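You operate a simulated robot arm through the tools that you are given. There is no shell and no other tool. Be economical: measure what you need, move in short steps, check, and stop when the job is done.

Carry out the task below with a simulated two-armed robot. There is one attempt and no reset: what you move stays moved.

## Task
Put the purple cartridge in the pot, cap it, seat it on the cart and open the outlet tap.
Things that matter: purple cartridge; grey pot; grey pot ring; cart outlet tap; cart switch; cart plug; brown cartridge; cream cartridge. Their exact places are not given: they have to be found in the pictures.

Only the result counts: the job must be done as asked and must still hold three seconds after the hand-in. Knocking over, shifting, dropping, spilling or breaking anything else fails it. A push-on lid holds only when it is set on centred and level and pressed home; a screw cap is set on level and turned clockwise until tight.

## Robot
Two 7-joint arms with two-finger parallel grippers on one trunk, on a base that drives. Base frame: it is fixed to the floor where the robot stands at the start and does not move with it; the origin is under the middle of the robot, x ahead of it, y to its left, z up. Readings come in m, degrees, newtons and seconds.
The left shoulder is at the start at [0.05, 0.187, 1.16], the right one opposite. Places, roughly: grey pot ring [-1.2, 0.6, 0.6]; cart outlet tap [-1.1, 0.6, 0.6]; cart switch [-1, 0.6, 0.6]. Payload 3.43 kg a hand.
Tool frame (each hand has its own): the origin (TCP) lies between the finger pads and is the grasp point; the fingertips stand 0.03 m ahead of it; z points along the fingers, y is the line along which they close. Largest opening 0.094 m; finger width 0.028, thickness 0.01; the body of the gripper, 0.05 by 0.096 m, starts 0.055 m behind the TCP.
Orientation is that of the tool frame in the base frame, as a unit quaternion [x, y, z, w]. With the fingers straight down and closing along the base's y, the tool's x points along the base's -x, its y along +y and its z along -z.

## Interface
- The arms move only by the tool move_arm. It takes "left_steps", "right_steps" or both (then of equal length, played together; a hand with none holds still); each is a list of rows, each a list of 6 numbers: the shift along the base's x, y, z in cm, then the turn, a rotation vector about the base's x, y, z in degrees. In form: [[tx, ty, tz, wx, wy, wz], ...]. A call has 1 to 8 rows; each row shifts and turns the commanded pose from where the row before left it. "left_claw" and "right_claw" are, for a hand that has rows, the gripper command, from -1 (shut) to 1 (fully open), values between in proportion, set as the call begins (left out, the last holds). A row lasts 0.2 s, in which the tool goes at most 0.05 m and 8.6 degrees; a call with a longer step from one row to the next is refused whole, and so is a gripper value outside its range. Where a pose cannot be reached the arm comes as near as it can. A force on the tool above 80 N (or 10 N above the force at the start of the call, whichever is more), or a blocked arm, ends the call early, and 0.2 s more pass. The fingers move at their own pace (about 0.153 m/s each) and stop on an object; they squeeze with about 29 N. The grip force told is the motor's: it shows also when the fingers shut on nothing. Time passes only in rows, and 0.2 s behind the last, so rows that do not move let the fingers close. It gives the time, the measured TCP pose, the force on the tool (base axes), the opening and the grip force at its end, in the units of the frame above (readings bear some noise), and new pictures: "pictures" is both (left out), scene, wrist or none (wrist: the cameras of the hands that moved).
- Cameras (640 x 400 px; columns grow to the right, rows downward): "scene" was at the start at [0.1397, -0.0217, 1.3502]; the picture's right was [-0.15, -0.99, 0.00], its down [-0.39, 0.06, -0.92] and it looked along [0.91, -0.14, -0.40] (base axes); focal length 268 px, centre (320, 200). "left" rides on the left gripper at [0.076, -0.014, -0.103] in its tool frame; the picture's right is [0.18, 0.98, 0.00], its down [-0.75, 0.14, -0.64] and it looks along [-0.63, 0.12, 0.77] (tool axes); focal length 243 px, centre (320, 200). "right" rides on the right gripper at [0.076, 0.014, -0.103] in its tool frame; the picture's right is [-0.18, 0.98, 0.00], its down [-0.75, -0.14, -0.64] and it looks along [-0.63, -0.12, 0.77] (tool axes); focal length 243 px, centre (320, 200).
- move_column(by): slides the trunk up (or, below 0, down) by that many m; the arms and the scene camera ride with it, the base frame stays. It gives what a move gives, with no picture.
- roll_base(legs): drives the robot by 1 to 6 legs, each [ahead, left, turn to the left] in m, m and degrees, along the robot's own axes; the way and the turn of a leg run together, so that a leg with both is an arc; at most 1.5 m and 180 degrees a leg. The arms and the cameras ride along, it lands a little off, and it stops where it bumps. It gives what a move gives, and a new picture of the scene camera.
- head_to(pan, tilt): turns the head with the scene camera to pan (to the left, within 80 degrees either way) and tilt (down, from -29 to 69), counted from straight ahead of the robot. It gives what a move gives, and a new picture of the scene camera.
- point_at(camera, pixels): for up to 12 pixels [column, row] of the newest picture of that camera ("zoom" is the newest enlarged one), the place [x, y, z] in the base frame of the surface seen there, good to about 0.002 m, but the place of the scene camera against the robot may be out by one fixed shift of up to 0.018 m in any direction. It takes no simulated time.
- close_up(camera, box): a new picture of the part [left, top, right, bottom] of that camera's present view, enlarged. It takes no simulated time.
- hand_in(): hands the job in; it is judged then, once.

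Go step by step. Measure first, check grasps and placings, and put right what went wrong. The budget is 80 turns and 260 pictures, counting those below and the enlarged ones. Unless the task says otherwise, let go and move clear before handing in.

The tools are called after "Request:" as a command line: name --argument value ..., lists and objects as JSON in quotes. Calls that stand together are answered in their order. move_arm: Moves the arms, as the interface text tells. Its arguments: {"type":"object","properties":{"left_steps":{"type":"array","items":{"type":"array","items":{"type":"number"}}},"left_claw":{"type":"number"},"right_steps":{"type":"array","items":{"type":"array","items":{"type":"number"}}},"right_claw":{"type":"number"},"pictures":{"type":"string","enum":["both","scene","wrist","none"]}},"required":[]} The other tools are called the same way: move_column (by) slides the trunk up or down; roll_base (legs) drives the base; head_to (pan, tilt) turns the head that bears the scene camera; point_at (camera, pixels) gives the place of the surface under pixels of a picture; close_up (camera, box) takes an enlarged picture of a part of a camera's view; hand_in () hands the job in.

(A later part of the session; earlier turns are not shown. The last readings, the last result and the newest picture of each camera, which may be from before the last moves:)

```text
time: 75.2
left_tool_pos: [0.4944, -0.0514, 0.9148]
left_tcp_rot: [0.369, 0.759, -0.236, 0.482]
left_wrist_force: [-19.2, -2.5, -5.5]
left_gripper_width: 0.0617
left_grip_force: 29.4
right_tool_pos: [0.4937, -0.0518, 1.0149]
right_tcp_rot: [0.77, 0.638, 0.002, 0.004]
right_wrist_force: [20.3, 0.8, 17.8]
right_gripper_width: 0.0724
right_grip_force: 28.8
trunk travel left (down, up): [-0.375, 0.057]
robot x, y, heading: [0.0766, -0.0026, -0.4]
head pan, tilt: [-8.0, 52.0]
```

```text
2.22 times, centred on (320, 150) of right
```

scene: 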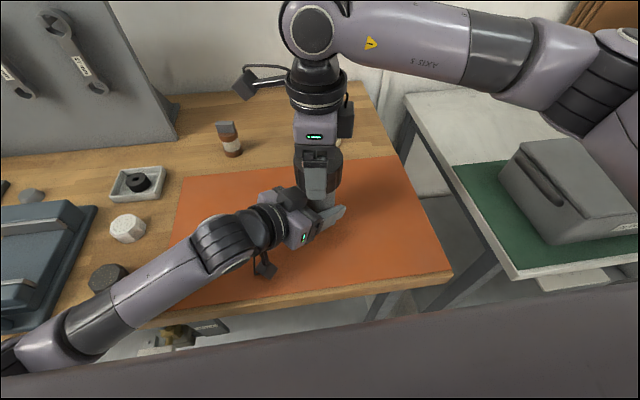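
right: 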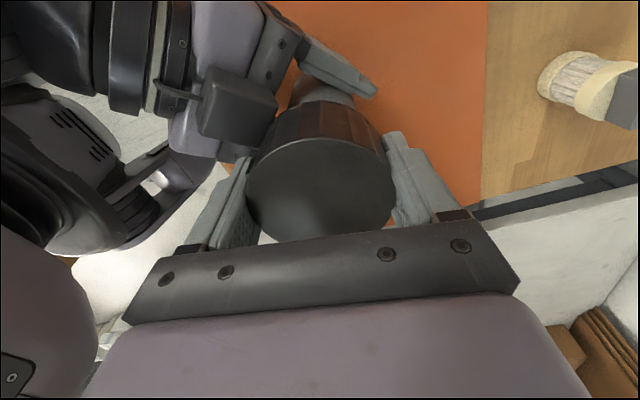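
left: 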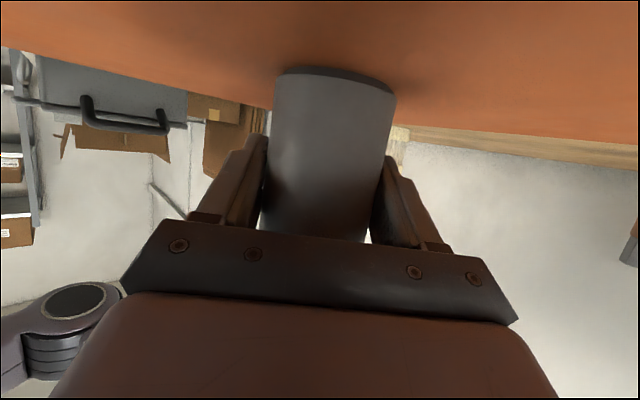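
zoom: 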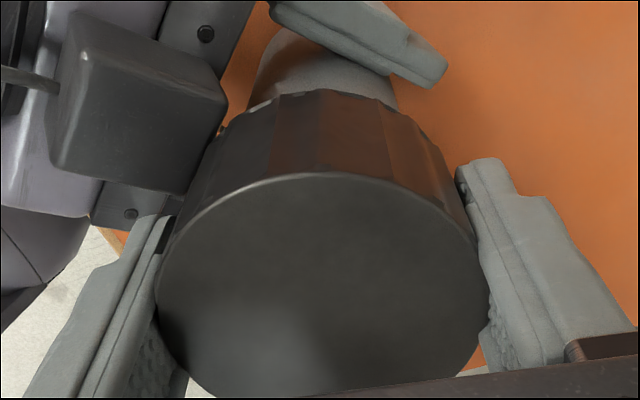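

The cap top is still ≈1.029 – no measurable descent yet (a fine thread would only give ~1 mm). I do another full clockwise stroke: open, turn back 88°, regrip, turn.

Request:
move_arm --right_steps '[[0, 0, 0, 0, 0, 0], [0, 0, 0.2, 0, 0, 0], [0, 0, 0, 0, 0, 8], [0, 0, 0, 0, 0, 8], [0, 0, 0, 0, 0, 8], [0, 0, 0, 0, 0, 8], [0, 0, 0, 0, 0, 8], [0, 0, 0, 0, 0, 8]]' --right_claw 0.85 --pictures "none"

Request:
move_arm --right_steps '[[0, 0, 0, 0, 0, 8], [0, 0, 0, 0, 0, 8], [0, 0, 0, 0, 0, 8], [0, 0, 0, 0, 0, 8], [0, 0, 0, 0, 0, 8]]' --pictures "wrist"

Request:
move_arm --right_steps '[[0, 0, 0, 0, 0, 0], [0, 0, 0, 0, 0, 0]]' --right_claw -1 --pictures "none"

Request:
move_arm --right_steps '[[0, 0, -0.2, 0, 0, -8], [0, 0, -0.1, 0, 0, -8], [0, 0, 0, 0, 0, -8], [0, 0, 0, 0, 0, -8], [0, 0, 0, 0, 0, -8], [0, 0, 0, 0, 0, -8], [0, 0, 0, 0, 0, -8], [0, 0, 0, 0, 0, -8]]' --pictures "none"

Request:
move_arm --right_steps '[[0, 0, 0, 0, 0, -8], [0, 0, 0, 0, 0, -8], [0, 0, 0, 0, 0, -8]]' --pictures "wrist"

Request:
point_at --camera "right" --pixels '[[320, 160], [320, 200], [280, 180], [360, 180], [320, 150]]'

```text
time: 77.0
left_tool_pos: [0.4965, -0.0513, 0.9151]
left_tcp_rot: [0.367, 0.76, -0.234, 0.483]
left_wrist_force: [0.6, 0.3, -1.3]
left_gripper_width: 0.0615
left_grip_force: 29.0
right_tool_pos: [0.4924, -0.0505, 1.0164]
right_tcp_rot: [0.441, 0.897, 0.0, 0.002]
right_wrist_force: [-0.3, 0.1, -0.6]
right_gripper_width: 0.087
right_grip_force: 0.1
trunk travel left (down, up): [-0.375, 0.057]
robot x, y, heading: [0.0718, -0.0009, -0.2]
head pan, tilt: [-8.0, 52.0]
```

```text
time: 78.2
left_tool_pos: [0.4968, -0.0514, 0.9149]
left_tcp_rot: [0.367, 0.76, -0.234, 0.483]
left_wrist_force: [-0.5, 0.9, -1.8]
left_gripper_width: 0.0614
left_grip_force: 28.6
right_tool_pos: [0.4915, -0.0499, 1.0172]
right_tcp_rot: [0.106, 0.994, 0.001, 0.0]
right_wrist_force: [0.1, -0.3, 0.0]
right_gripper_width: 0.0867
right_grip_force: 0.0
trunk travel left (down, up): [-0.375, 0.057]
robot x, y, heading: [0.0756, -0.0021, -0.6]
head pan, tilt: [-8.0, 52.0]
```

right: 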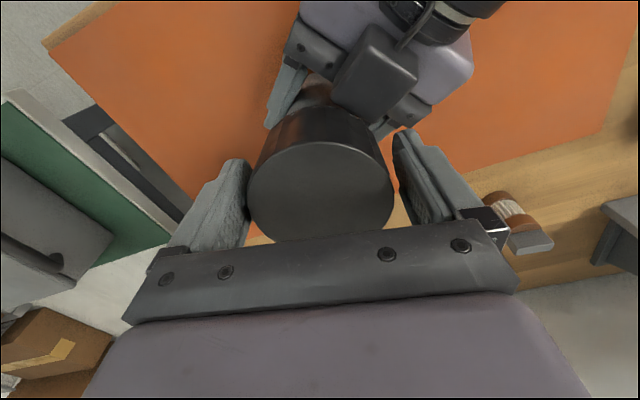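

```text
time: 78.8
left_tool_pos: [0.4965, -0.0506, 0.9141]
left_tcp_rot: [0.367, 0.759, -0.235, 0.483]
left_wrist_force: [0.4, 1.8, -0.3]
left_gripper_width: 0.0616
left_grip_force: 29.3
right_tool_pos: [0.4924, -0.0507, 1.0156]
right_tcp_rot: [0.107, 0.994, 0.001, 0.0]
right_wrist_force: [-0.6, -1.0, 0.0]
right_gripper_width: 0.0732
right_grip_force: 29.4
trunk travel left (down, up): [-0.375, 0.057]
robot x, y, heading: [0.0754, 0.0006, -0.7]
head pan, tilt: [-8.0, 52.0]
```

```text
time: 80.6
left_tool_pos: [0.4952, -0.0508, 0.9161]
left_tcp_rot: [0.368, 0.758, -0.237, 0.483]
left_wrist_force: [-4.8, -3.5, -3.6]
left_gripper_width: 0.0618
left_grip_force: 29.2
right_tool_pos: [0.4946, -0.0502, 1.0138]
right_tcp_rot: [0.619, 0.785, 0.002, 0.003]
right_wrist_force: [12.4, 3.5, 20.7]
right_gripper_width: 0.0733
right_grip_force: 28.9
trunk travel left (down, up): [-0.375, 0.057]
robot x, y, heading: [0.0753, 0.0002, -0.4]
head pan, tilt: [-8.0, 52.0]
```

```text
time: 81.4
left_tool_pos: [0.493, -0.0538, 0.9177]
left_tcp_rot: [0.367, 0.758, -0.238, 0.484]
left_wrist_force: [-28.1, 8.5, 0.4]
left_gripper_width: 0.0615
left_grip_force: 29.2
right_tool_pos: [0.4921, -0.0538, 1.0145]
right_tcp_rot: [0.768, 0.641, 0.0, 0.004]
right_wrist_force: [13.7, -18.3, 16.3]
right_gripper_width: 0.0737
right_grip_force: 28.9
trunk travel left (down, up): [-0.375, 0.057]
robot x, y, heading: [0.0728, -0.0032, -0.4]
head pan, tilt: [-8.0, 52.0]
```

right: 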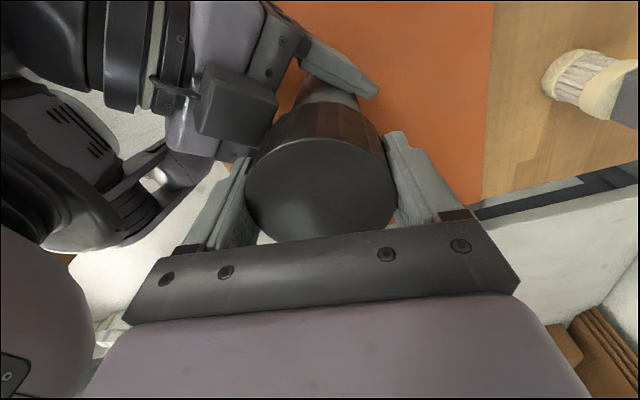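

```text
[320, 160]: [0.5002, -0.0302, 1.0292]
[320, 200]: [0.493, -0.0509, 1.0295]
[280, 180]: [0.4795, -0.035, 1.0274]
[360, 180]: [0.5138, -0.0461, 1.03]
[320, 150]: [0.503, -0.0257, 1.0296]
```

Force at the stroke end comes from the finger nearing the left camera block. Decisive test: I pull the cap up by 4 mm while the left holds the pot, to see if it is engaged.

Request:
move_arm --right_steps '[[0, 0, 0.3, 0, 0, 0], [0, 0, 0.2, 0, 0, 0], [0, 0, 0.2, 0, 0, 0]]' --pictures "none"

Request:
move_arm --right_steps '[[0, 0, 0.2, 0, 0, 0], [0, 0, 0.2, 0, 0, 0]]' --pictures "wrist"

Request:
point_at --camera "right" --pixels '[[320, 160], [320, 200], [280, 180], [360, 180], [320, 150]]'

```text
time: 82.2
left_tool_pos: [0.4985, -0.051, 0.9188]
left_tcp_rot: [0.367, 0.756, -0.236, 0.488]
left_wrist_force: [-17.5, 6.5, 17.7]
left_gripper_width: 0.0613
left_grip_force: 29.0
right_tool_pos: [0.4932, -0.0518, 1.0182]
right_tcp_rot: [0.769, 0.639, 0.0, 0.004]
right_wrist_force: [17.8, -6.3, -21.6]
right_gripper_width: 0.0742
right_grip_force: 29.4
trunk travel left (down, up): [-0.375, 0.057]
robot x, y, heading: [0.0725, -0.0021, -0.5]
head pan, tilt: [-8.0, 52.0]
```

```text
time: 82.8
left_tool_pos: [0.497, -0.0512, 0.9203]
left_tcp_rot: [0.367, 0.755, -0.237, 0.488]
left_wrist_force: [-9.0, 5.3, 25.2]
left_gripper_width: 0.0616
left_grip_force: 28.9
right_tool_pos: [0.4929, -0.0498, 1.022]
right_tcp_rot: [0.768, 0.641, -0.002, 0.001]
right_wrist_force: [9.4, -4.7, -29.8]
right_gripper_width: 0.0742
right_grip_force: 28.9
trunk travel left (down, up): [-0.375, 0.057]
robot x, y, heading: [0.0753, 0.0004, -0.6]
head pan, tilt: [-8.0, 52.0]
```

right: 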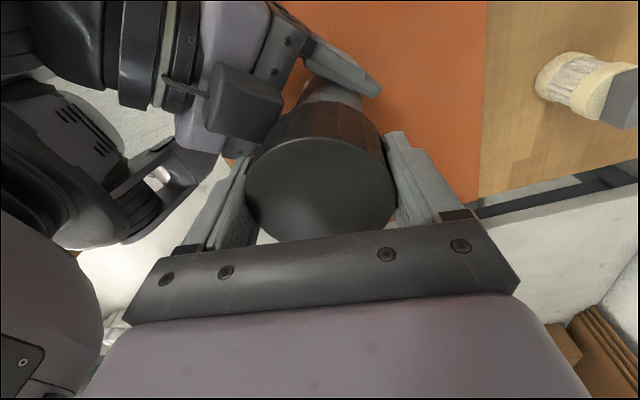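

```text
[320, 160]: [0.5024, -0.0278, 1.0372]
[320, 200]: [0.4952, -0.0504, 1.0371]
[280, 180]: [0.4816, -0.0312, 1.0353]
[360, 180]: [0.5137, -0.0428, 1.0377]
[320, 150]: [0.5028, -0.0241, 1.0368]
```

The pull meets 30 N and lifts the pot along: the cap's thread is engaged. I lower back and continue with further clockwise strokes to tighten, keeping clear of the block.

Request:
move_arm --right_steps '[[0, 0, -0.5, 0, 0, 0], [0, 0, -0.5, 0, 0, 0], [0, 0, 0, 0, 0, 0]]' --pictures "none"

Request:
move_arm --right_steps '[[0, 0, 0, 0, 0, 0], [0, 0, 0.1, 0, 0, 8], [0, 0, 0, 0, 0, 8], [0, 0, 0, 0, 0, 8], [0, 0, 0, 0, 0, 8], [0, 0, 0, 0, 0, 8], [0, 0, 0, 0, 0, 8], [0, 0, 0, 0, 0, 8]]' --right_claw 0.8 --pictures "none"

Request:
move_arm --right_steps '[[0, 0, 0, 0, 0, 8], [0, 0, 0, 0, 0, 8], [0, 0, 0, 0, 0, 8], [0, 0, 0, 0, 0, 8]]' --pictures "none"

Request:
move_arm --right_steps '[[0, 0, 0, 0, 0, 0], [0, 0, 0, 0, 0, 0]]' --right_claw -1 --pictures "wrist"

Request:
close_up --camera "right" --box '[220, 60, 420, 240]'

Request:
move_arm --right_steps '[[0, 0, 0, 0, 0, -8], [0, 0, 0, 0, 0, -8], [0, 0, 0, 0, 0, -8], [0, 0, 0, 0, 0, -8]]' --pictures "wrist"

Request:
close_up --camera "right" --box '[220, 60, 420, 240]'

Request:
move_arm --right_steps '[[0, 0, 0, 0, 0, -8], [0, 0, 0, 0, 0, -8], [0, 0, 0, 0, 0, -8], [0, 0, 0, 0, 0, -8], [0, 0, 0, 0, 0, -8]]' --pictures "wrist"

Request:
point_at --camera "right" --pixels '[[320, 160], [320, 200], [280, 180], [360, 180], [320, 150]]'

```text
time: 83.6
left_tool_pos: [0.4971, -0.0518, 0.9137]
left_tcp_rot: [0.367, 0.761, -0.233, 0.482]
left_wrist_force: [-5.1, 4.6, 4.9]
left_gripper_width: 0.0611
left_grip_force: 29.5
right_tool_pos: [0.4919, -0.048, 1.015]
right_tcp_rot: [0.768, 0.641, 0.002, 0.002]
right_wrist_force: [5.0, -5.9, 1.0]
right_gripper_width: 0.0736
right_grip_force: 28.7
trunk travel left (down, up): [-0.375, 0.057]
robot x, y, heading: [0.0739, -0.0003, -0.5]
head pan, tilt: [-8.0, 52.0]
```

```text
time: 85.4
left_tool_pos: [0.4972, -0.0505, 0.9148]
left_tcp_rot: [0.367, 0.759, -0.235, 0.483]
left_wrist_force: [0.3, -0.2, -4.3]
left_gripper_width: 0.0613
left_grip_force: 29.2
right_tool_pos: [0.4924, -0.0509, 1.0159]
right_tcp_rot: [0.376, 0.926, 0.0, 0.0]
right_wrist_force: [0.0, 0.4, 0.3]
right_gripper_width: 0.0847
right_grip_force: 0.1
trunk travel left (down, up): [-0.375, 0.057]
robot x, y, heading: [0.0723, -0.0017, -0.5]
head pan, tilt: [-8.0, 52.0]
```

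```text
time: 86.4
left_tool_pos: [0.4967, -0.0502, 0.9154]
left_tcp_rot: [0.367, 0.759, -0.235, 0.483]
left_wrist_force: [0.4, -0.6, -4.5]
left_gripper_width: 0.0611
left_grip_force: 28.5
right_tool_pos: [0.492, -0.0493, 1.0147]
right_tcp_rot: [0.108, 0.994, 0.001, 0.001]
right_wrist_force: [0.3, 0.1, 0.7]
right_gripper_width: 0.0845
right_grip_force: 0.0
trunk travel left (down, up): [-0.375, 0.057]
robot x, y, heading: [0.0722, 0.0024, -0.6]
head pan, tilt: [-8.0, 52.0]
```

```text
time: 87.0
left_tool_pos: [0.4965, -0.0517, 0.9158]
left_tcp_rot: [0.367, 0.759, -0.235, 0.483]
left_wrist_force: [2.6, 1.1, -3.7]
left_gripper_width: 0.061
left_grip_force: 28.9
right_tool_pos: [0.491, -0.0487, 1.0152]
right_tcp_rot: [0.109, 0.994, 0.001, 0.001]
right_wrist_force: [-2.9, -1.2, 0.3]
right_gripper_width: 0.0741
right_grip_force: 28.9
trunk travel left (down, up): [-0.375, 0.057]
robot x, y, heading: [0.0781, -0.0019, -0.4]
head pan, tilt: [-8.0, 52.0]
```

right: 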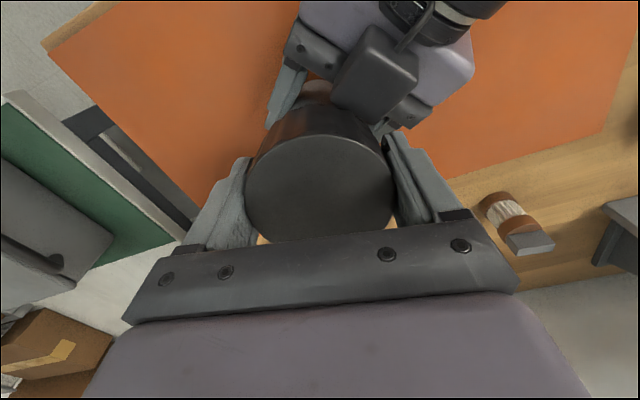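

```text
2.22 times, centred on (320, 150) of right
```

zoom: 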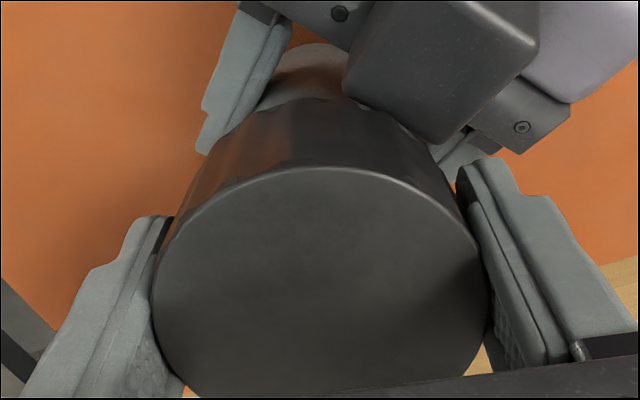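

```text
time: 88.0
left_tool_pos: [0.497, -0.0513, 0.9148]
left_tcp_rot: [0.368, 0.758, -0.236, 0.483]
left_wrist_force: [-4.7, -1.7, -2.5]
left_gripper_width: 0.0617
left_grip_force: 28.7
right_tool_pos: [0.4927, -0.0489, 1.0146]
right_tcp_rot: [0.378, 0.926, 0.002, 0.001]
right_wrist_force: [6.2, 1.7, -1.1]
right_gripper_width: 0.0724
right_grip_force: 29.4
trunk travel left (down, up): [-0.375, 0.057]
robot x, y, heading: [0.0719, -0.0015, -0.6]
head pan, tilt: [-8.0, 52.0]
```

right: 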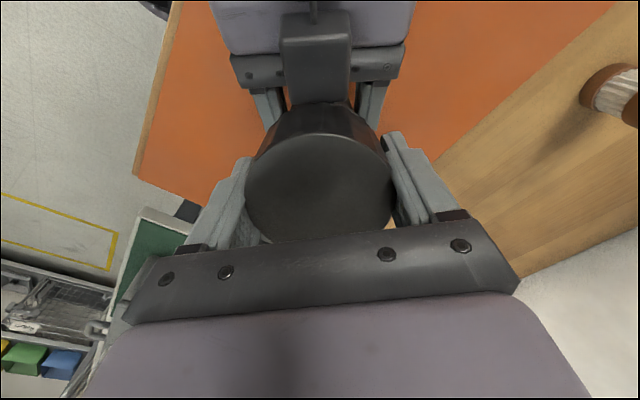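

```text
2.22 times, centred on (320, 150) of right
```

zoom: 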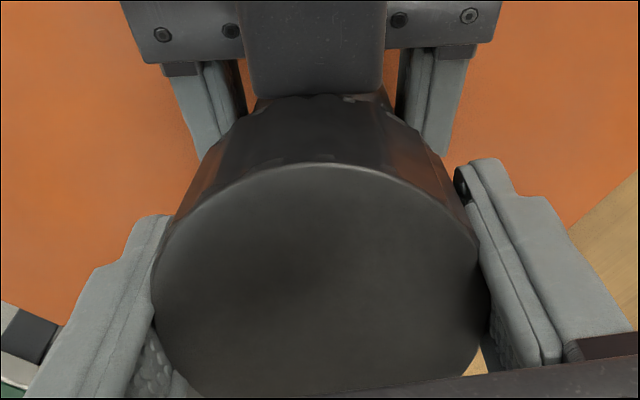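

```text
time: 89.2
left_tool_pos: [0.4952, -0.0505, 0.9155]
left_tcp_rot: [0.369, 0.759, -0.237, 0.482]
left_wrist_force: [-28.7, 3.4, 0.5]
left_gripper_width: 0.0604
left_grip_force: 28.9
right_tool_pos: [0.4949, -0.0495, 1.0174]
right_tcp_rot: [0.674, 0.739, 0.004, 0.006]
right_wrist_force: [24.7, -2.2, 1.9]
right_gripper_width: 0.0737
right_grip_force: 29.0
trunk travel left (down, up): [-0.375, 0.057]
robot x, y, heading: [0.0741, -0.0053, -0.5]
head pan, tilt: [-8.0, 52.0]
```

right: 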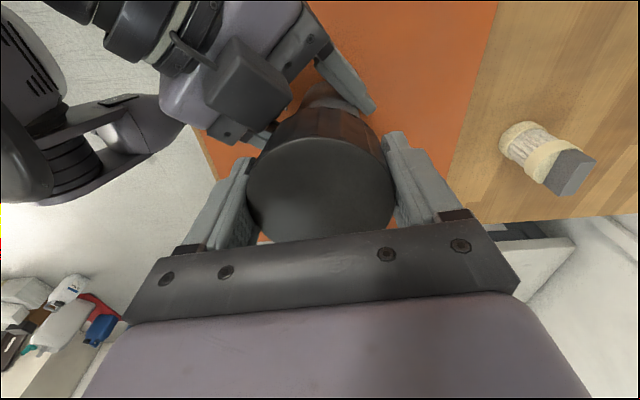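

```text
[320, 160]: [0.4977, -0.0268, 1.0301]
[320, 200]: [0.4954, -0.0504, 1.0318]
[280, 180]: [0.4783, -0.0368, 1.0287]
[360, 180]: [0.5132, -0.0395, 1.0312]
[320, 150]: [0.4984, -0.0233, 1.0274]
```

Resistance now builds early in the stroke (28 N reaction) – the cap is tight. I release the left hand and back it off, keeping the right on the cap, then lift the pot by the cap.

Request:
move_arm --left_steps '[[0, 0, 0, 0, 0, 0], [0, 0, 0, 0, 0, 0], [-1.76, 2.07, 1.27, 0, 0, 0], [-1.76, 2.07, 1.27, 0, 0, 0], [-1.76, 2.07, 1.27, 0, 0, 0], [-1.76, 2.07, 1.27, 0, 0, 0], [-1, 3, 3, 0, 0, 0], [0, 3, 3, 0, 0, 0]]' --left_claw 0.6 --pictures "none"

Request:
move_arm --right_steps '[[0, 0, 1, 0, 0, 0], [0, 0, 2, 0, 0, 0], [0, 0, 3, 0, 0, 0], [0, 0, 3, 0, 0, 8], [0, 0, 3, 0, 0, 8], [0, 0, 3, 0, 0, 8]]'

Request:
close_up --camera "scene" --box '[230, 60, 390, 220]'

```text
time: 91.0
left_tool_pos: [0.4429, 0.088, 1.0159]
left_tcp_rot: [0.368, 0.759, -0.236, 0.484]
left_wrist_force: [0.1, 0.1, -0.2]
left_gripper_width: 0.0753
left_grip_force: 0.1
left hand out of reach, approached as far as the arm can: row 7, 8
right_tool_pos: [0.4924, -0.0497, 1.0145]
right_tcp_rot: [0.672, 0.741, 0.001, 0.002]
right_wrist_force: [3.2, -0.8, 11.7]
right_gripper_width: 0.0733
right_grip_force: 29.2
trunk travel left (down, up): [-0.375, 0.057]
robot x, y, heading: [0.077, 0.0007, -0.6]
head pan, tilt: [-8.0, 52.0]
```

```text
time: 92.4
left_tool_pos: [0.4416, 0.0883, 1.0167]
left_tcp_rot: [0.368, 0.759, -0.236, 0.483]
left_wrist_force: [0.1, -0.4, 0.4]
left_gripper_width: 0.0752
left_grip_force: 0.0
right_tool_pos: [0.493, -0.0506, 1.1653]
right_tcp_rot: [0.502, 0.865, -0.001, 0.001]
right_wrist_force: [0.4, -0.3, -4.1]
right_gripper_width: 0.073
right_grip_force: 28.8
trunk travel left (down, up): [-0.375, 0.057]
robot x, y, heading: [0.0744, -0.0015, -0.6]
head pan, tilt: [-8.0, 52.0]
```

scene: 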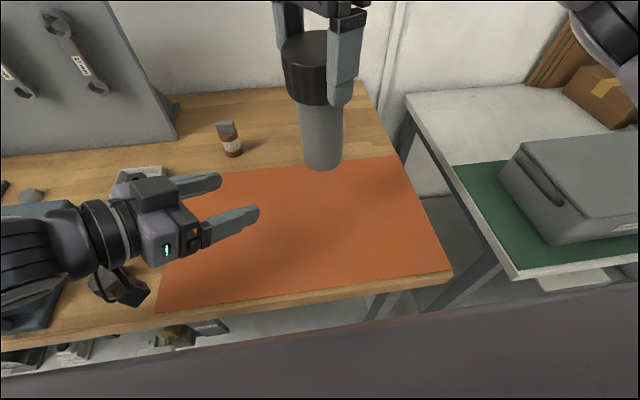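
right: 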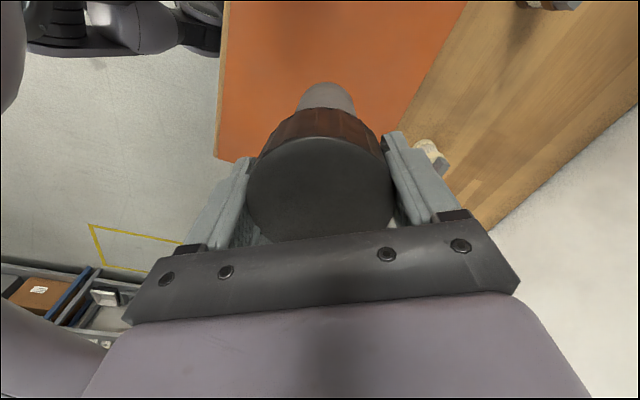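

```text
2.50 times, centred on (310, 140) of scene
```

zoom: 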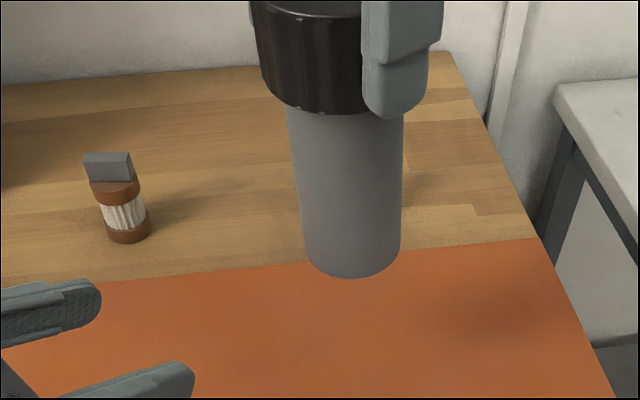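

The pot hangs securely from its cap. I raise the left hand a bit, back away from the bench, turn left 90° and look for the cart.

Request:
move_arm --left_steps '[[0, 0, 3, 0, 0, 0], [0, 1, 3, 0, 0, 0]]' --pictures "none"

Request:
roll_base --legs '[[-0.45, 0, 0], [0, 0, 90]]'

Request:
head_to --pan 45 --tilt 30

```text
time: 93.0
left_tool_pos: [0.4525, 0.0971, 1.076]
left_tcp_rot: [0.367, 0.759, -0.235, 0.484]
left_wrist_force: [0.0, 0.2, -0.6]
left_gripper_width: 0.0749
left_grip_force: 0.0
left hand out of reach, approached as far as the arm can: row 1, 2
right_tool_pos: [0.4926, -0.0498, 1.1647]
right_tcp_rot: [0.503, 0.864, 0.0, 0.001]
right_wrist_force: [0.1, 0.0, -3.8]
right_gripper_width: 0.0729
right_grip_force: 29.1
trunk travel left (down, up): [-0.375, 0.057]
robot x, y, heading: [0.0726, -0.003, -0.3]
head pan, tilt: [-8.0, 52.0]
```

```text
time: 99.5
left_tool_pos: [-0.482, 0.3746, 1.0756]
left_tcp_rot: [-0.284, 0.794, 0.18, 0.507]
left_wrist_force: [0.3, -0.5, 1.1]
left_gripper_width: 0.0753
left_grip_force: 0.0
right_tool_pos: [-0.3356, 0.4193, 1.1652]
right_tcp_rot: [-0.265, 0.964, 0.001, 0.001]
right_wrist_force: [-0.5, -0.5, -3.9]
right_gripper_width: 0.0726
right_grip_force: 29.2
trunk travel left (down, up): [-0.375, 0.057]
robot x, y, heading: [-0.3784, 0.0008, 90.8]
head pan, tilt: [-8.0, 52.0]
```

scene: 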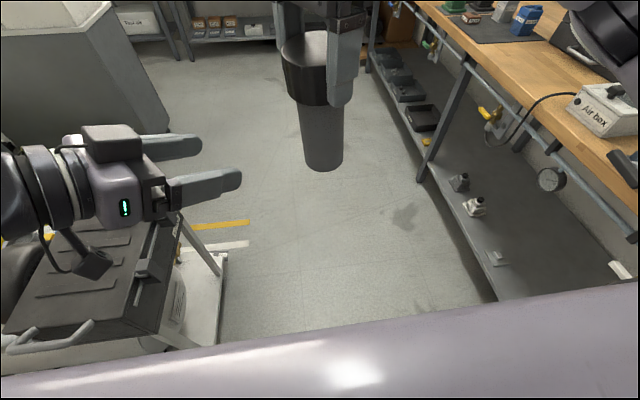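

```text
time: 100.8
left_tool_pos: [-0.482, 0.3769, 1.077]
left_tcp_rot: [-0.284, 0.794, 0.179, 0.506]
left_wrist_force: [0.7, -0.4, 0.1]
left_gripper_width: 0.0753
left_grip_force: 0.0
right_tool_pos: [-0.3349, 0.4193, 1.1643]
right_tcp_rot: [-0.265, 0.964, 0.001, 0.001]
right_wrist_force: [0.2, -0.3, -3.1]
right_gripper_width: 0.0727
right_grip_force: 29.2
trunk travel left (down, up): [-0.375, 0.057]
robot x, y, heading: [-0.3799, 0.0032, 90.9]
head pan, tilt: [45.0, 30.0]
```

scene: 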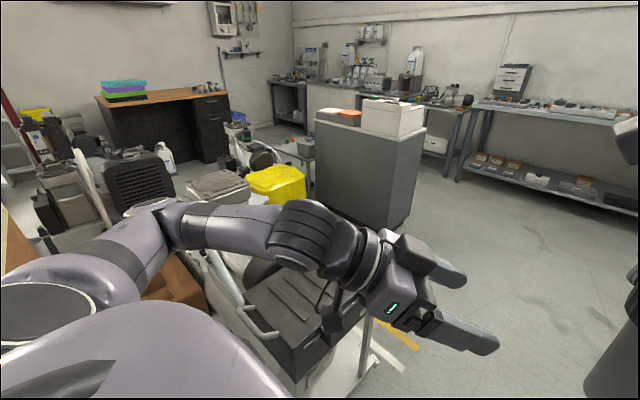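

A cart with a ribbed dark box is just left-front, partly hidden by the left arm. I measure it before turning further.

Request:
point_at --camera "scene" --pixels '[[300, 320], [270, 320], [310, 290], [360, 320], [365, 370], [210, 190], [140, 180], [275, 190], [360, 130], [390, 350], [250, 325], [390, 210]]'

Request:
move_arm --left_steps '[[0, 0, 2, 0, 0, 0], [0, 0, 3, 0, 0, 0], [0, -2, 3, 0, 0, 0], [2, -2, 3, 0, 0, 0], [3, -2, 2, 0, 0, 0]]' --pictures "none"

Request:
head_to --pan 75 --tilt 40

```text
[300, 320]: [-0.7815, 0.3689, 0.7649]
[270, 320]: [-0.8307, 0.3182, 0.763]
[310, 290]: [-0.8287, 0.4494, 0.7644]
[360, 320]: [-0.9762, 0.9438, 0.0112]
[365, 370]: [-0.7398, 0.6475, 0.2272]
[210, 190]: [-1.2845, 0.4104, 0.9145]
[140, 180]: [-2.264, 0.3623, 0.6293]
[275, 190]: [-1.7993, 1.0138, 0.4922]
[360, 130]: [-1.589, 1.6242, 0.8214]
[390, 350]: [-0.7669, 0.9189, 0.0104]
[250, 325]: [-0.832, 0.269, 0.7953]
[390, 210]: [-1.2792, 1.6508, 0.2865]
```

```text
time: 102.0
left_tool_pos: [-0.4312, 0.3206, 1.2077]
left_tcp_rot: [-0.285, 0.794, 0.18, 0.505]
left_wrist_force: [0.6, -0.1, 0.4]
left_gripper_width: 0.0753
left_grip_force: 0.0
left hand out of reach, approached as far as the arm can: row 3
right_tool_pos: [-0.3345, 0.4195, 1.1648]
right_tcp_rot: [-0.264, 0.964, 0.001, 0.0]
right_wrist_force: [-0.1, 0.5, -4.2]
right_gripper_width: 0.0725
right_grip_force: 28.9
trunk travel left (down, up): [-0.375, 0.057]
robot x, y, heading: [-0.3756, 0.0023, 90.8]
head pan, tilt: [45.0, 30.0]
```

```text
time: 102.9
left_tool_pos: [-0.4309, 0.3229, 1.2083]
left_tcp_rot: [-0.285, 0.794, 0.18, 0.506]
left_wrist_force: [-0.4, 0.2, -0.2]
left_gripper_width: 0.0753
left_grip_force: 0.0
right_tool_pos: [-0.335, 0.419, 1.1649]
right_tcp_rot: [-0.265, 0.964, 0.001, 0.001]
right_wrist_force: [-0.2, 0.3, -3.7]
right_gripper_width: 0.0724
right_grip_force: 29.5
trunk travel left (down, up): [-0.375, 0.057]
robot x, y, heading: [-0.3729, 0.0013, 90.6]
head pan, tilt: [75.0, 40.0]
```

scene: 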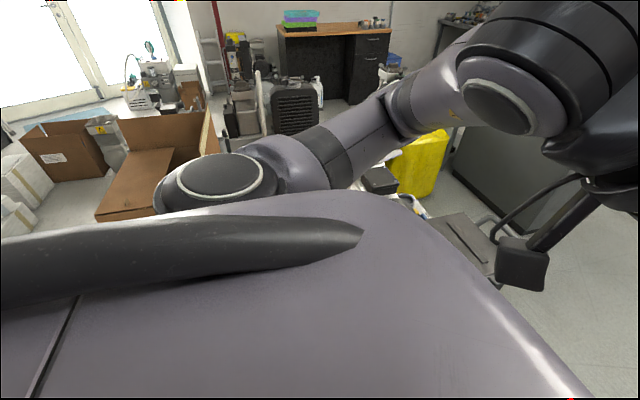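

The cart's box top is at z≈0.765 near (-0.8,0.35); the arms clear it. I turn 50° more to face the cart and look down at it.

Request:
roll_base --legs '[[0, 0, 52]]'

Request:
head_to --pan 0 --tilt 42

```text
time: 105.7
left_tool_pos: [-0.667, 0.1488, 1.2092]
left_tcp_rot: [0.611, -0.582, -0.388, -0.372]
left_wrist_force: [0.5, 0.1, 0.3]
left_gripper_width: 0.0752
left_grip_force: 0.1
right_tool_pos: [-0.6897, 0.2835, 1.1645]
right_tcp_rot: [-0.669, 0.743, 0.001, 0.0]
right_wrist_force: [0.1, -0.2, -4.4]
right_gripper_width: 0.0725
right_grip_force: 28.7
trunk travel left (down, up): [-0.375, 0.057]
robot x, y, heading: [-0.3783, -0.0002, 143.9]
head pan, tilt: [75.0, 40.0]
```

scene: 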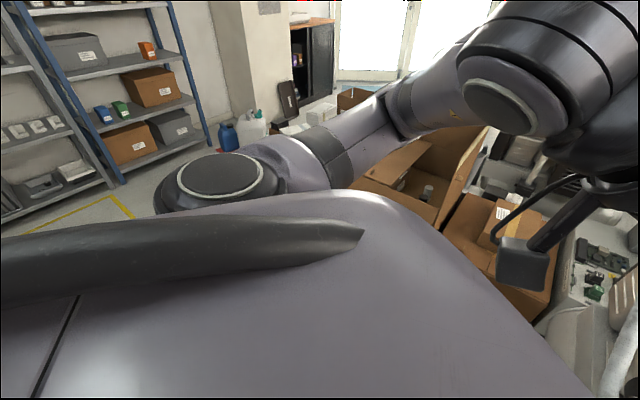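

```text
time: 107.2
left_tool_pos: [-0.6683, 0.1495, 1.2074]
left_tcp_rot: [0.612, -0.582, -0.388, -0.37]
left_wrist_force: [-0.1, 0.3, 0.2]
left_gripper_width: 0.0751
left_grip_force: 0.1
right_tool_pos: [-0.6893, 0.2817, 1.1645]
right_tcp_rot: [-0.669, 0.743, 0.002, 0.0]
right_wrist_force: [0.7, -0.1, -3.8]
right_gripper_width: 0.0725
right_grip_force: 28.7
trunk travel left (down, up): [-0.375, 0.057]
robot x, y, heading: [-0.3754, 0.0006, 143.7]
head pan, tilt: [0.0, 42.0]
```

scene: 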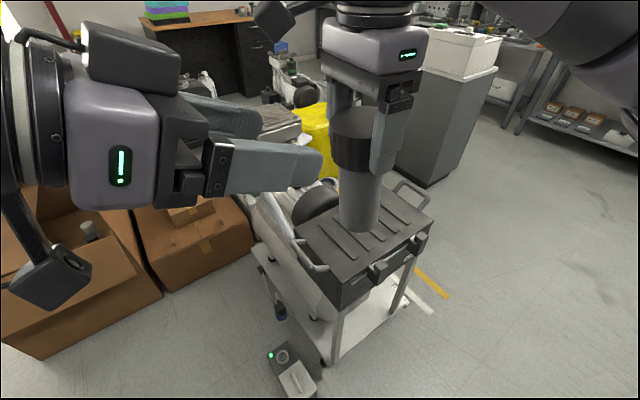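

The cart is in view; the hands hide parts. I zoom in and measure several features.

Request:
close_up --camera "scene" --box '[230, 90, 450, 240]'

Request:
close_up --camera "scene" --box '[230, 230, 450, 398]'

Request:
point_at --camera "scene" --pixels '[[315, 205], [290, 215], [330, 245], [400, 200], [275, 205], [255, 190], [300, 130], [385, 268], [285, 355], [280, 310], [340, 310], [278, 120]]'

```text
2.67 times, centred on (340, 165) of scene
```

zoom: 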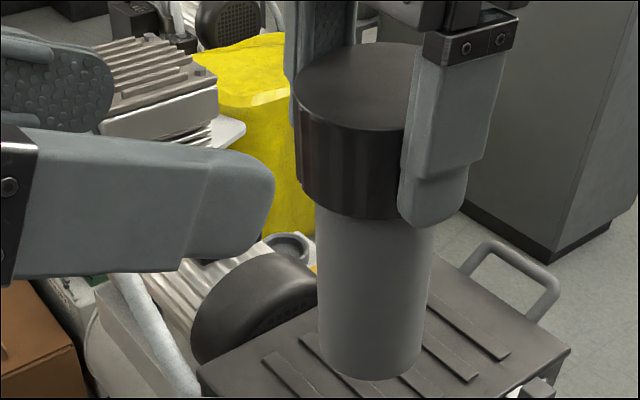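

```text
2.38 times, centred on (340, 314) of scene
```

zoom: 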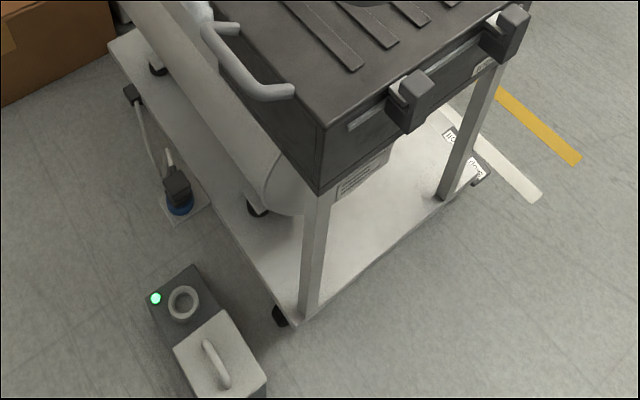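

```text
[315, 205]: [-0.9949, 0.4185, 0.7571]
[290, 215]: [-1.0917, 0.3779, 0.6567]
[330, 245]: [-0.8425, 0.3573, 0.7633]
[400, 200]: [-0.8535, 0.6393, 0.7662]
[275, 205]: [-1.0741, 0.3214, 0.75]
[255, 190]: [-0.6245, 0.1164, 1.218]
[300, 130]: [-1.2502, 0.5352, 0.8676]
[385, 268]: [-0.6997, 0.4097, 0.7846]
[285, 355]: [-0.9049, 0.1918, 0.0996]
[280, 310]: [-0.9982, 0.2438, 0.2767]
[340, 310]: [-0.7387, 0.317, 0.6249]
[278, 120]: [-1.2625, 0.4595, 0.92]
```

The ring seems to be on the cart's far side (zoom (288,245)). The floor on the +y side of the cart is clear, so I drive around to y≈1.1 and look from there.

Request:
point_at --camera "scene" --pixels '[[328, 180], [326, 178], [322, 182], [410, 188], [430, 195], [440, 290], [300, 105], [460, 150]]'

Request:
roll_base --legs '[[0, 0, -53.5], [1.15, 0, 0], [0, 0, 90]]'

```text
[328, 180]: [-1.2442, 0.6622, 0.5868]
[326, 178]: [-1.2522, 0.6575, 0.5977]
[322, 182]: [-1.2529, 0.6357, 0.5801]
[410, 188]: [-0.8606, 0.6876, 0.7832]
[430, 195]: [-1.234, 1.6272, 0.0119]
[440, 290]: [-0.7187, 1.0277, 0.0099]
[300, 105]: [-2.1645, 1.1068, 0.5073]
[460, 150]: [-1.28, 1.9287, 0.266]
```

```text
time: 119.3
left_tool_pos: [-0.6902, 1.1003, 1.2086]
left_tcp_rot: [0.76, -0.367, -0.483, -0.235]
left_wrist_force: [-0.2, -0.4, 0.8]
left_gripper_width: 0.0753
left_grip_force: 0.0
right_tool_pos: [-0.7862, 1.1967, 1.1648]
right_tcp_rot: [0.865, -0.502, -0.001, 0.001]
right_wrist_force: [0.4, 0.6, -3.7]
right_gripper_width: 0.0726
right_grip_force: 28.7
trunk travel left (down, up): [-0.375, 0.057]
robot x, y, heading: [-0.3659, 1.1482, 179.8]
head pan, tilt: [0.0, 42.0]
```

scene: 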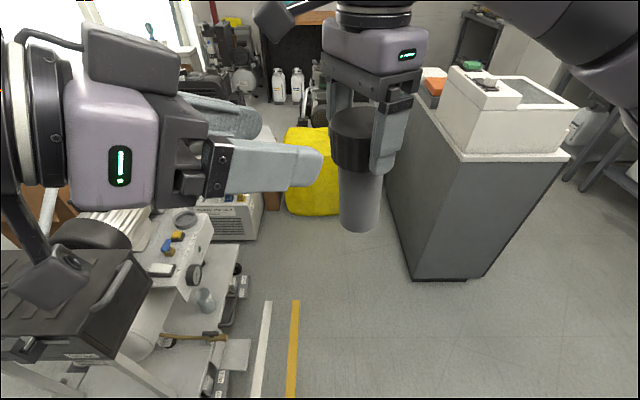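

Excellent: the ring is at (185,222) with coloured parts near (170,243). I zoom in and measure.

Request:
close_up --camera "scene" --box '[90, 190, 270, 302]'

Request:
point_at --camera "scene" --pixels '[[185, 212], [185, 230], [175, 222], [198, 222], [185, 222], [167, 247], [178, 237], [160, 270], [193, 273], [205, 300], [150, 255], [215, 235]]'

```text
3.56 times, centred on (180, 246) of scene
```

zoom: 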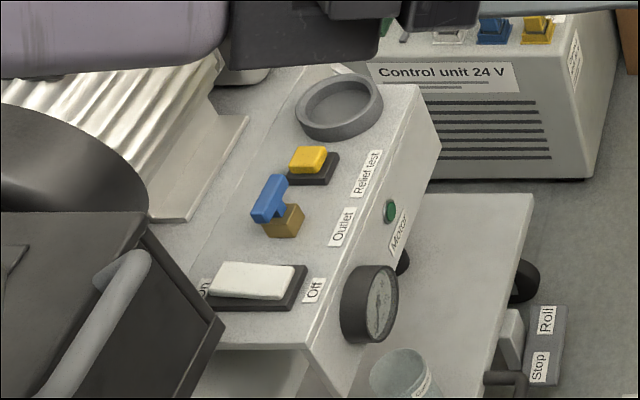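

```text
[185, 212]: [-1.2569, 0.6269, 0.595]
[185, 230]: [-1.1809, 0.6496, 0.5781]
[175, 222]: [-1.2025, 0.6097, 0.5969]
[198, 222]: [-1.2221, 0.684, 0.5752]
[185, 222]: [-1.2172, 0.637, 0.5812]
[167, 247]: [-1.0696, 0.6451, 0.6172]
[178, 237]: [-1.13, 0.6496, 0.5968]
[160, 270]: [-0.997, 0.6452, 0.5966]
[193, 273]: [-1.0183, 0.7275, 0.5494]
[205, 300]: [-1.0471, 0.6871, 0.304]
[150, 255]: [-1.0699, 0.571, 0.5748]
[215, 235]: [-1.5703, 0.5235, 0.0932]
```

The panel shows the ring (centre ≈(-1.217,0.637)), yellow "Relief test" button, blue "Outlet" lever and the On/Off rocker. I check clearances (cabinet corner, cart shelf, brake pedal) before driving in.

Request:
point_at --camera "scene" --pixels '[[410, 275], [468, 275], [395, 215], [235, 265], [238, 290], [220, 350], [240, 345], [245, 285], [215, 382], [260, 340]]'

Request:
close_up --camera "scene" --box '[145, 205, 215, 285]'

Request:
close_up --camera "scene" --box '[130, 240, 290, 398]'

```text
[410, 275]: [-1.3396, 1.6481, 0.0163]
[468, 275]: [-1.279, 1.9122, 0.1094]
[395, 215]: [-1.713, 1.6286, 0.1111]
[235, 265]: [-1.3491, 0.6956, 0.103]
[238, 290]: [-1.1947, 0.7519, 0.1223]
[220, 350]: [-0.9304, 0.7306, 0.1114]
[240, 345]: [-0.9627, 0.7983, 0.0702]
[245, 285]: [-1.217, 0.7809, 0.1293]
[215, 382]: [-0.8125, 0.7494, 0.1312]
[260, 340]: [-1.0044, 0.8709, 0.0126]
```

```text
5.00 times, centred on (180, 245) of scene
```

zoom: 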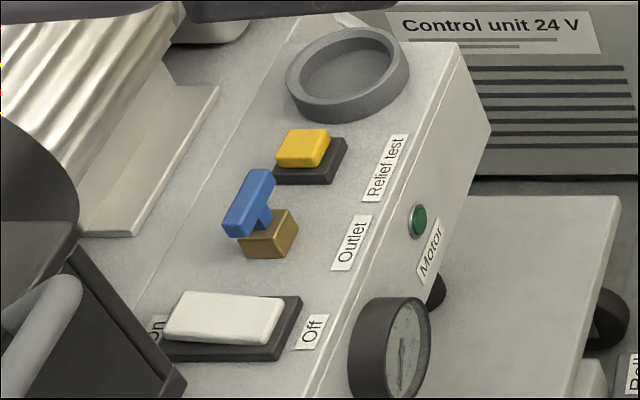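

```text
2.53 times, centred on (210, 319) of scene
```

zoom: 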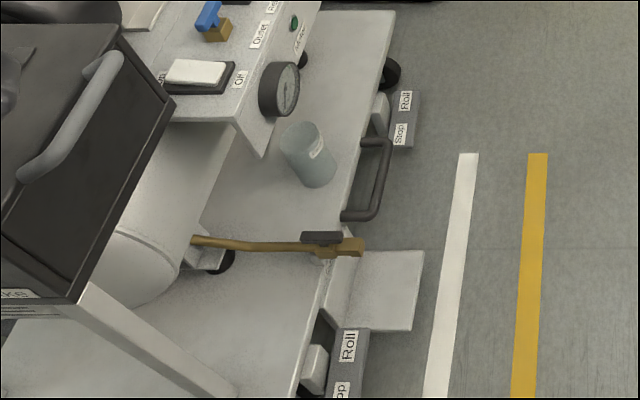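

The shelf edge and brake pedals reach y≈0.80, so standing at y≈1.16 is safe. I drive to (-1.03,1.19), turn to face the panel (heading 270).

Request:
roll_base --legs '[[0.655, -0.04, 0], [0, 0, 90]]'

Request:
move_column --by -0.12

Request:
head_to --pan 0 --tilt 58

```text
time: 126.8
left_tool_pos: [-0.9616, 0.8675, 1.2083]
left_tcp_rot: [0.793, 0.287, -0.505, 0.181]
left_wrist_force: [0.0, -0.1, -0.3]
left_gripper_width: 0.075
left_grip_force: 0.1
right_tool_pos: [-1.0539, 0.7704, 1.1655]
right_tcp_rot: [0.964, 0.267, 0.0, 0.001]
right_wrist_force: [0.3, -0.7, -4.1]
right_gripper_width: 0.0728
right_grip_force: 29.3
trunk travel left (down, up): [-0.375, 0.057]
robot x, y, heading: [-1.0151, 1.19, -89.1]
head pan, tilt: [0.0, 42.0]
```

scene: 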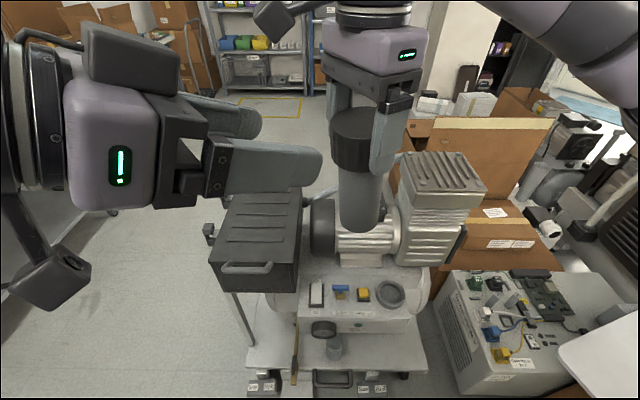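

```text
time: 128.2
left_tool_pos: [-0.9617, 0.8697, 1.0885]
left_tcp_rot: [0.793, 0.288, -0.505, 0.182]
left_wrist_force: [-0.3, 0.8, 0.0]
left_gripper_width: 0.0751
left_grip_force: 0.1
right_tool_pos: [-1.0554, 0.7716, 1.0443]
right_tcp_rot: [0.964, 0.267, -0.001, 0.002]
right_wrist_force: [0.3, 0.1, -4.0]
right_gripper_width: 0.0723
right_grip_force: 28.6
trunk travel left (down, up): [-0.255, 0.177]
robot x, y, heading: [-1.0144, 1.1882, -88.8]
head pan, tilt: [0.0, 42.0]
```

```text
time: 129.0
left_tool_pos: [-0.9598, 0.868, 1.0879]
left_tcp_rot: [0.793, 0.287, -0.505, 0.181]
left_wrist_force: [-0.1, 0.4, -0.6]
left_gripper_width: 0.0751
left_grip_force: 0.0
right_tool_pos: [-1.0551, 0.7715, 1.0444]
right_tcp_rot: [0.964, 0.267, -0.001, 0.0]
right_wrist_force: [-0.3, 0.3, -3.2]
right_gripper_width: 0.0724
right_grip_force: 29.3
trunk travel left (down, up): [-0.255, 0.177]
robot x, y, heading: [-1.0169, 1.191, -89.0]
head pan, tilt: [0.0, 58.0]
```

scene: 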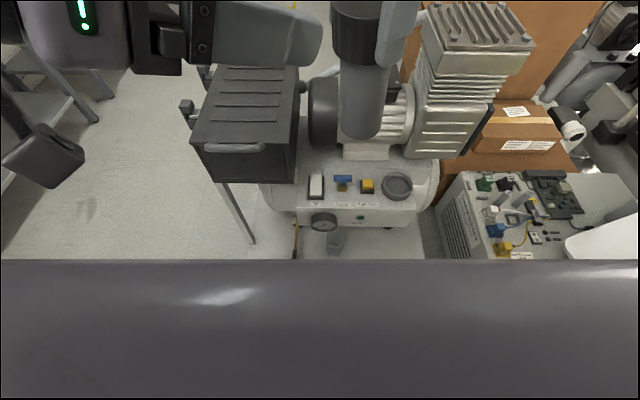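

Very good view: rocker (316,185), blue lever (342,180), yellow button (367,184), ring (397,185). I zoom and measure the ring, lever and the nearby motor.

Request:
close_up --camera "scene" --box '[290, 140, 450, 240]'

Request:
point_at --camera "zoom" --pixels '[[427, 130], [427, 225], [368, 178], [488, 178], [427, 180], [180, 156], [240, 156], [210, 156], [208, 195], [430, 70], [560, 70], [300, 250]]'

Request:
point_at --camera "scene" --pixels '[[440, 60], [420, 110], [470, 60], [440, 150], [410, 150], [500, 90]]'

```text
4.00 times, centred on (370, 190) of scene
```

zoom: 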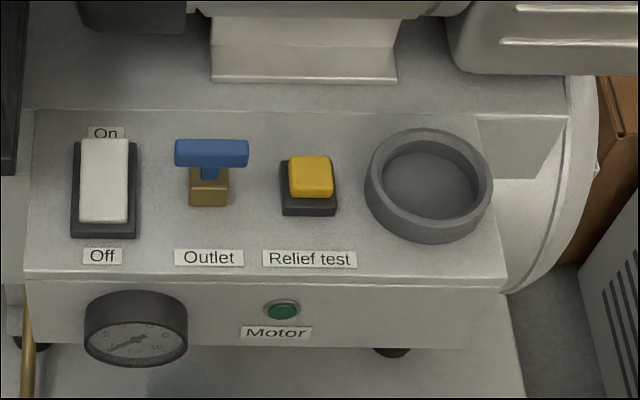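

```text
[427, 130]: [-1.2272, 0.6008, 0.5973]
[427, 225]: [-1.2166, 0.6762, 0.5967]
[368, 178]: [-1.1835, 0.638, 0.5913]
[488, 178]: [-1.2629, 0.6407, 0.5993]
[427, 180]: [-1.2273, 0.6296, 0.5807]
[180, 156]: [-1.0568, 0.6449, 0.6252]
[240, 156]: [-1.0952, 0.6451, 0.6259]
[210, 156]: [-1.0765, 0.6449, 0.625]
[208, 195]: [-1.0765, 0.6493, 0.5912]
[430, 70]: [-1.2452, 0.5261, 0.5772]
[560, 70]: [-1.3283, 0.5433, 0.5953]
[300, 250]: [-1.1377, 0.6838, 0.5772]
```

```text
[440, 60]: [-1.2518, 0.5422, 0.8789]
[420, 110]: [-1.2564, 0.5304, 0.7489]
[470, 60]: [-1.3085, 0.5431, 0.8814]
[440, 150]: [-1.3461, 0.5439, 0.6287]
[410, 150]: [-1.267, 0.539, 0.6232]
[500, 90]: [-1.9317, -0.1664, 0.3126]
```

Ring centre by calibrated scene ≈(-1.214,0.629), floor z≈0.572; the motor face at y≈0.54 leaves room if the fingers close along x. I move 4.5 cm closer, lower the trunk, and bring the pot towards the ring while turning the hand 59°.

Request:
roll_base --legs '[[0.045, 0, 0]]'

Request:
move_column --by -0.1

Request:
move_arm --right_steps '[[-2, 0, 0, 0, 0, 7.4], [-2, 0, 0, 0, 0, 7.4], [-2, -1, 0, 0, 0, 7.4], [-2, -1, 0, 0, 0, 7.4], [-2, -1, 0, 0, 0, 7.4], [-2, -1, 0, 0, 0, 7.4], [-2, -1, 0, 0, 0, 7.4], [-1.5, -1, 0, 0, 0, 7.2]]'

```text
time: 129.9
left_tool_pos: [-0.9658, 0.8467, 1.0885]
left_tcp_rot: [0.794, 0.284, -0.506, 0.179]
left_wrist_force: [-0.3, -0.3, -1.0]
left_gripper_width: 0.0753
left_grip_force: 0.0
right_tool_pos: [-1.0617, 0.7487, 1.0445]
right_tcp_rot: [0.964, 0.264, -0.001, 0.002]
right_wrist_force: [0.1, 0.2, -4.6]
right_gripper_width: 0.0726
right_grip_force: 28.6
trunk travel left (down, up): [-0.255, 0.177]
robot x, y, heading: [-1.0189, 1.1686, -89.6]
head pan, tilt: [0.0, 58.0]
```

scene: 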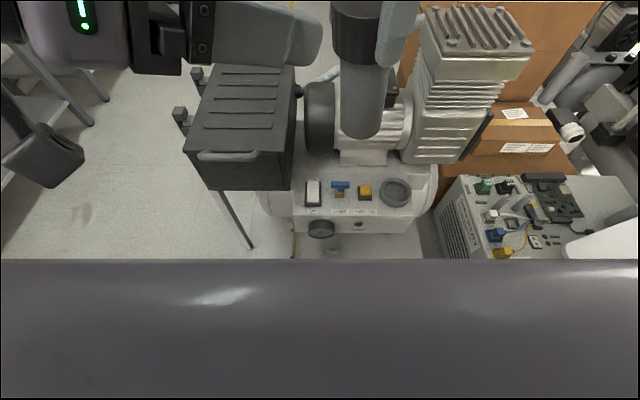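

```text
time: 131.3
left_tool_pos: [-0.9668, 0.8463, 0.988]
left_tcp_rot: [0.794, 0.284, -0.506, 0.18]
left_wrist_force: [-0.2, 0.4, -0.7]
left_gripper_width: 0.0751
left_grip_force: 0.0
right_tool_pos: [-1.0614, 0.7502, 0.9447]
right_tcp_rot: [0.965, 0.263, 0.0, 0.001]
right_wrist_force: [-0.9, -0.4, -2.9]
right_gripper_width: 0.0724
right_grip_force: 29.3
trunk travel left (down, up): [-0.155, 0.277]
robot x, y, heading: [-1.0191, 1.1736, -89.6]
head pan, tilt: [0.0, 58.0]
```

```text
time: 133.1
left_tool_pos: [-0.9658, 0.8455, 0.9886]
left_tcp_rot: [0.795, 0.284, -0.506, 0.179]
left_wrist_force: [-0.4, -0.8, 0.0]
left_gripper_width: 0.0752
left_grip_force: 0.0
right_tool_pos: [-1.2167, 0.6893, 0.9458]
right_tcp_rot: [0.71, 0.704, 0.0, 0.0]
right_wrist_force: [0.6, 0.0, -3.9]
right_gripper_width: 0.0722
right_grip_force: 29.4
trunk travel left (down, up): [-0.155, 0.277]
robot x, y, heading: [-1.0195, 1.1668, -89.6]
head pan, tilt: [0.0, 58.0]
```

scene: 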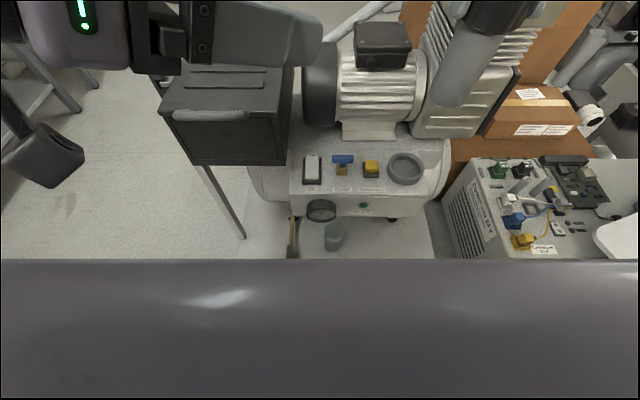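
right: 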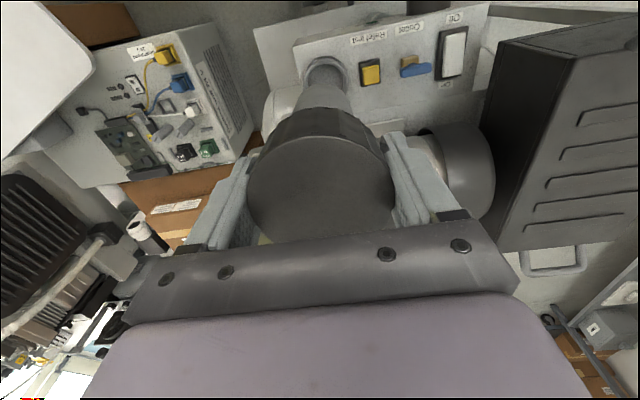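

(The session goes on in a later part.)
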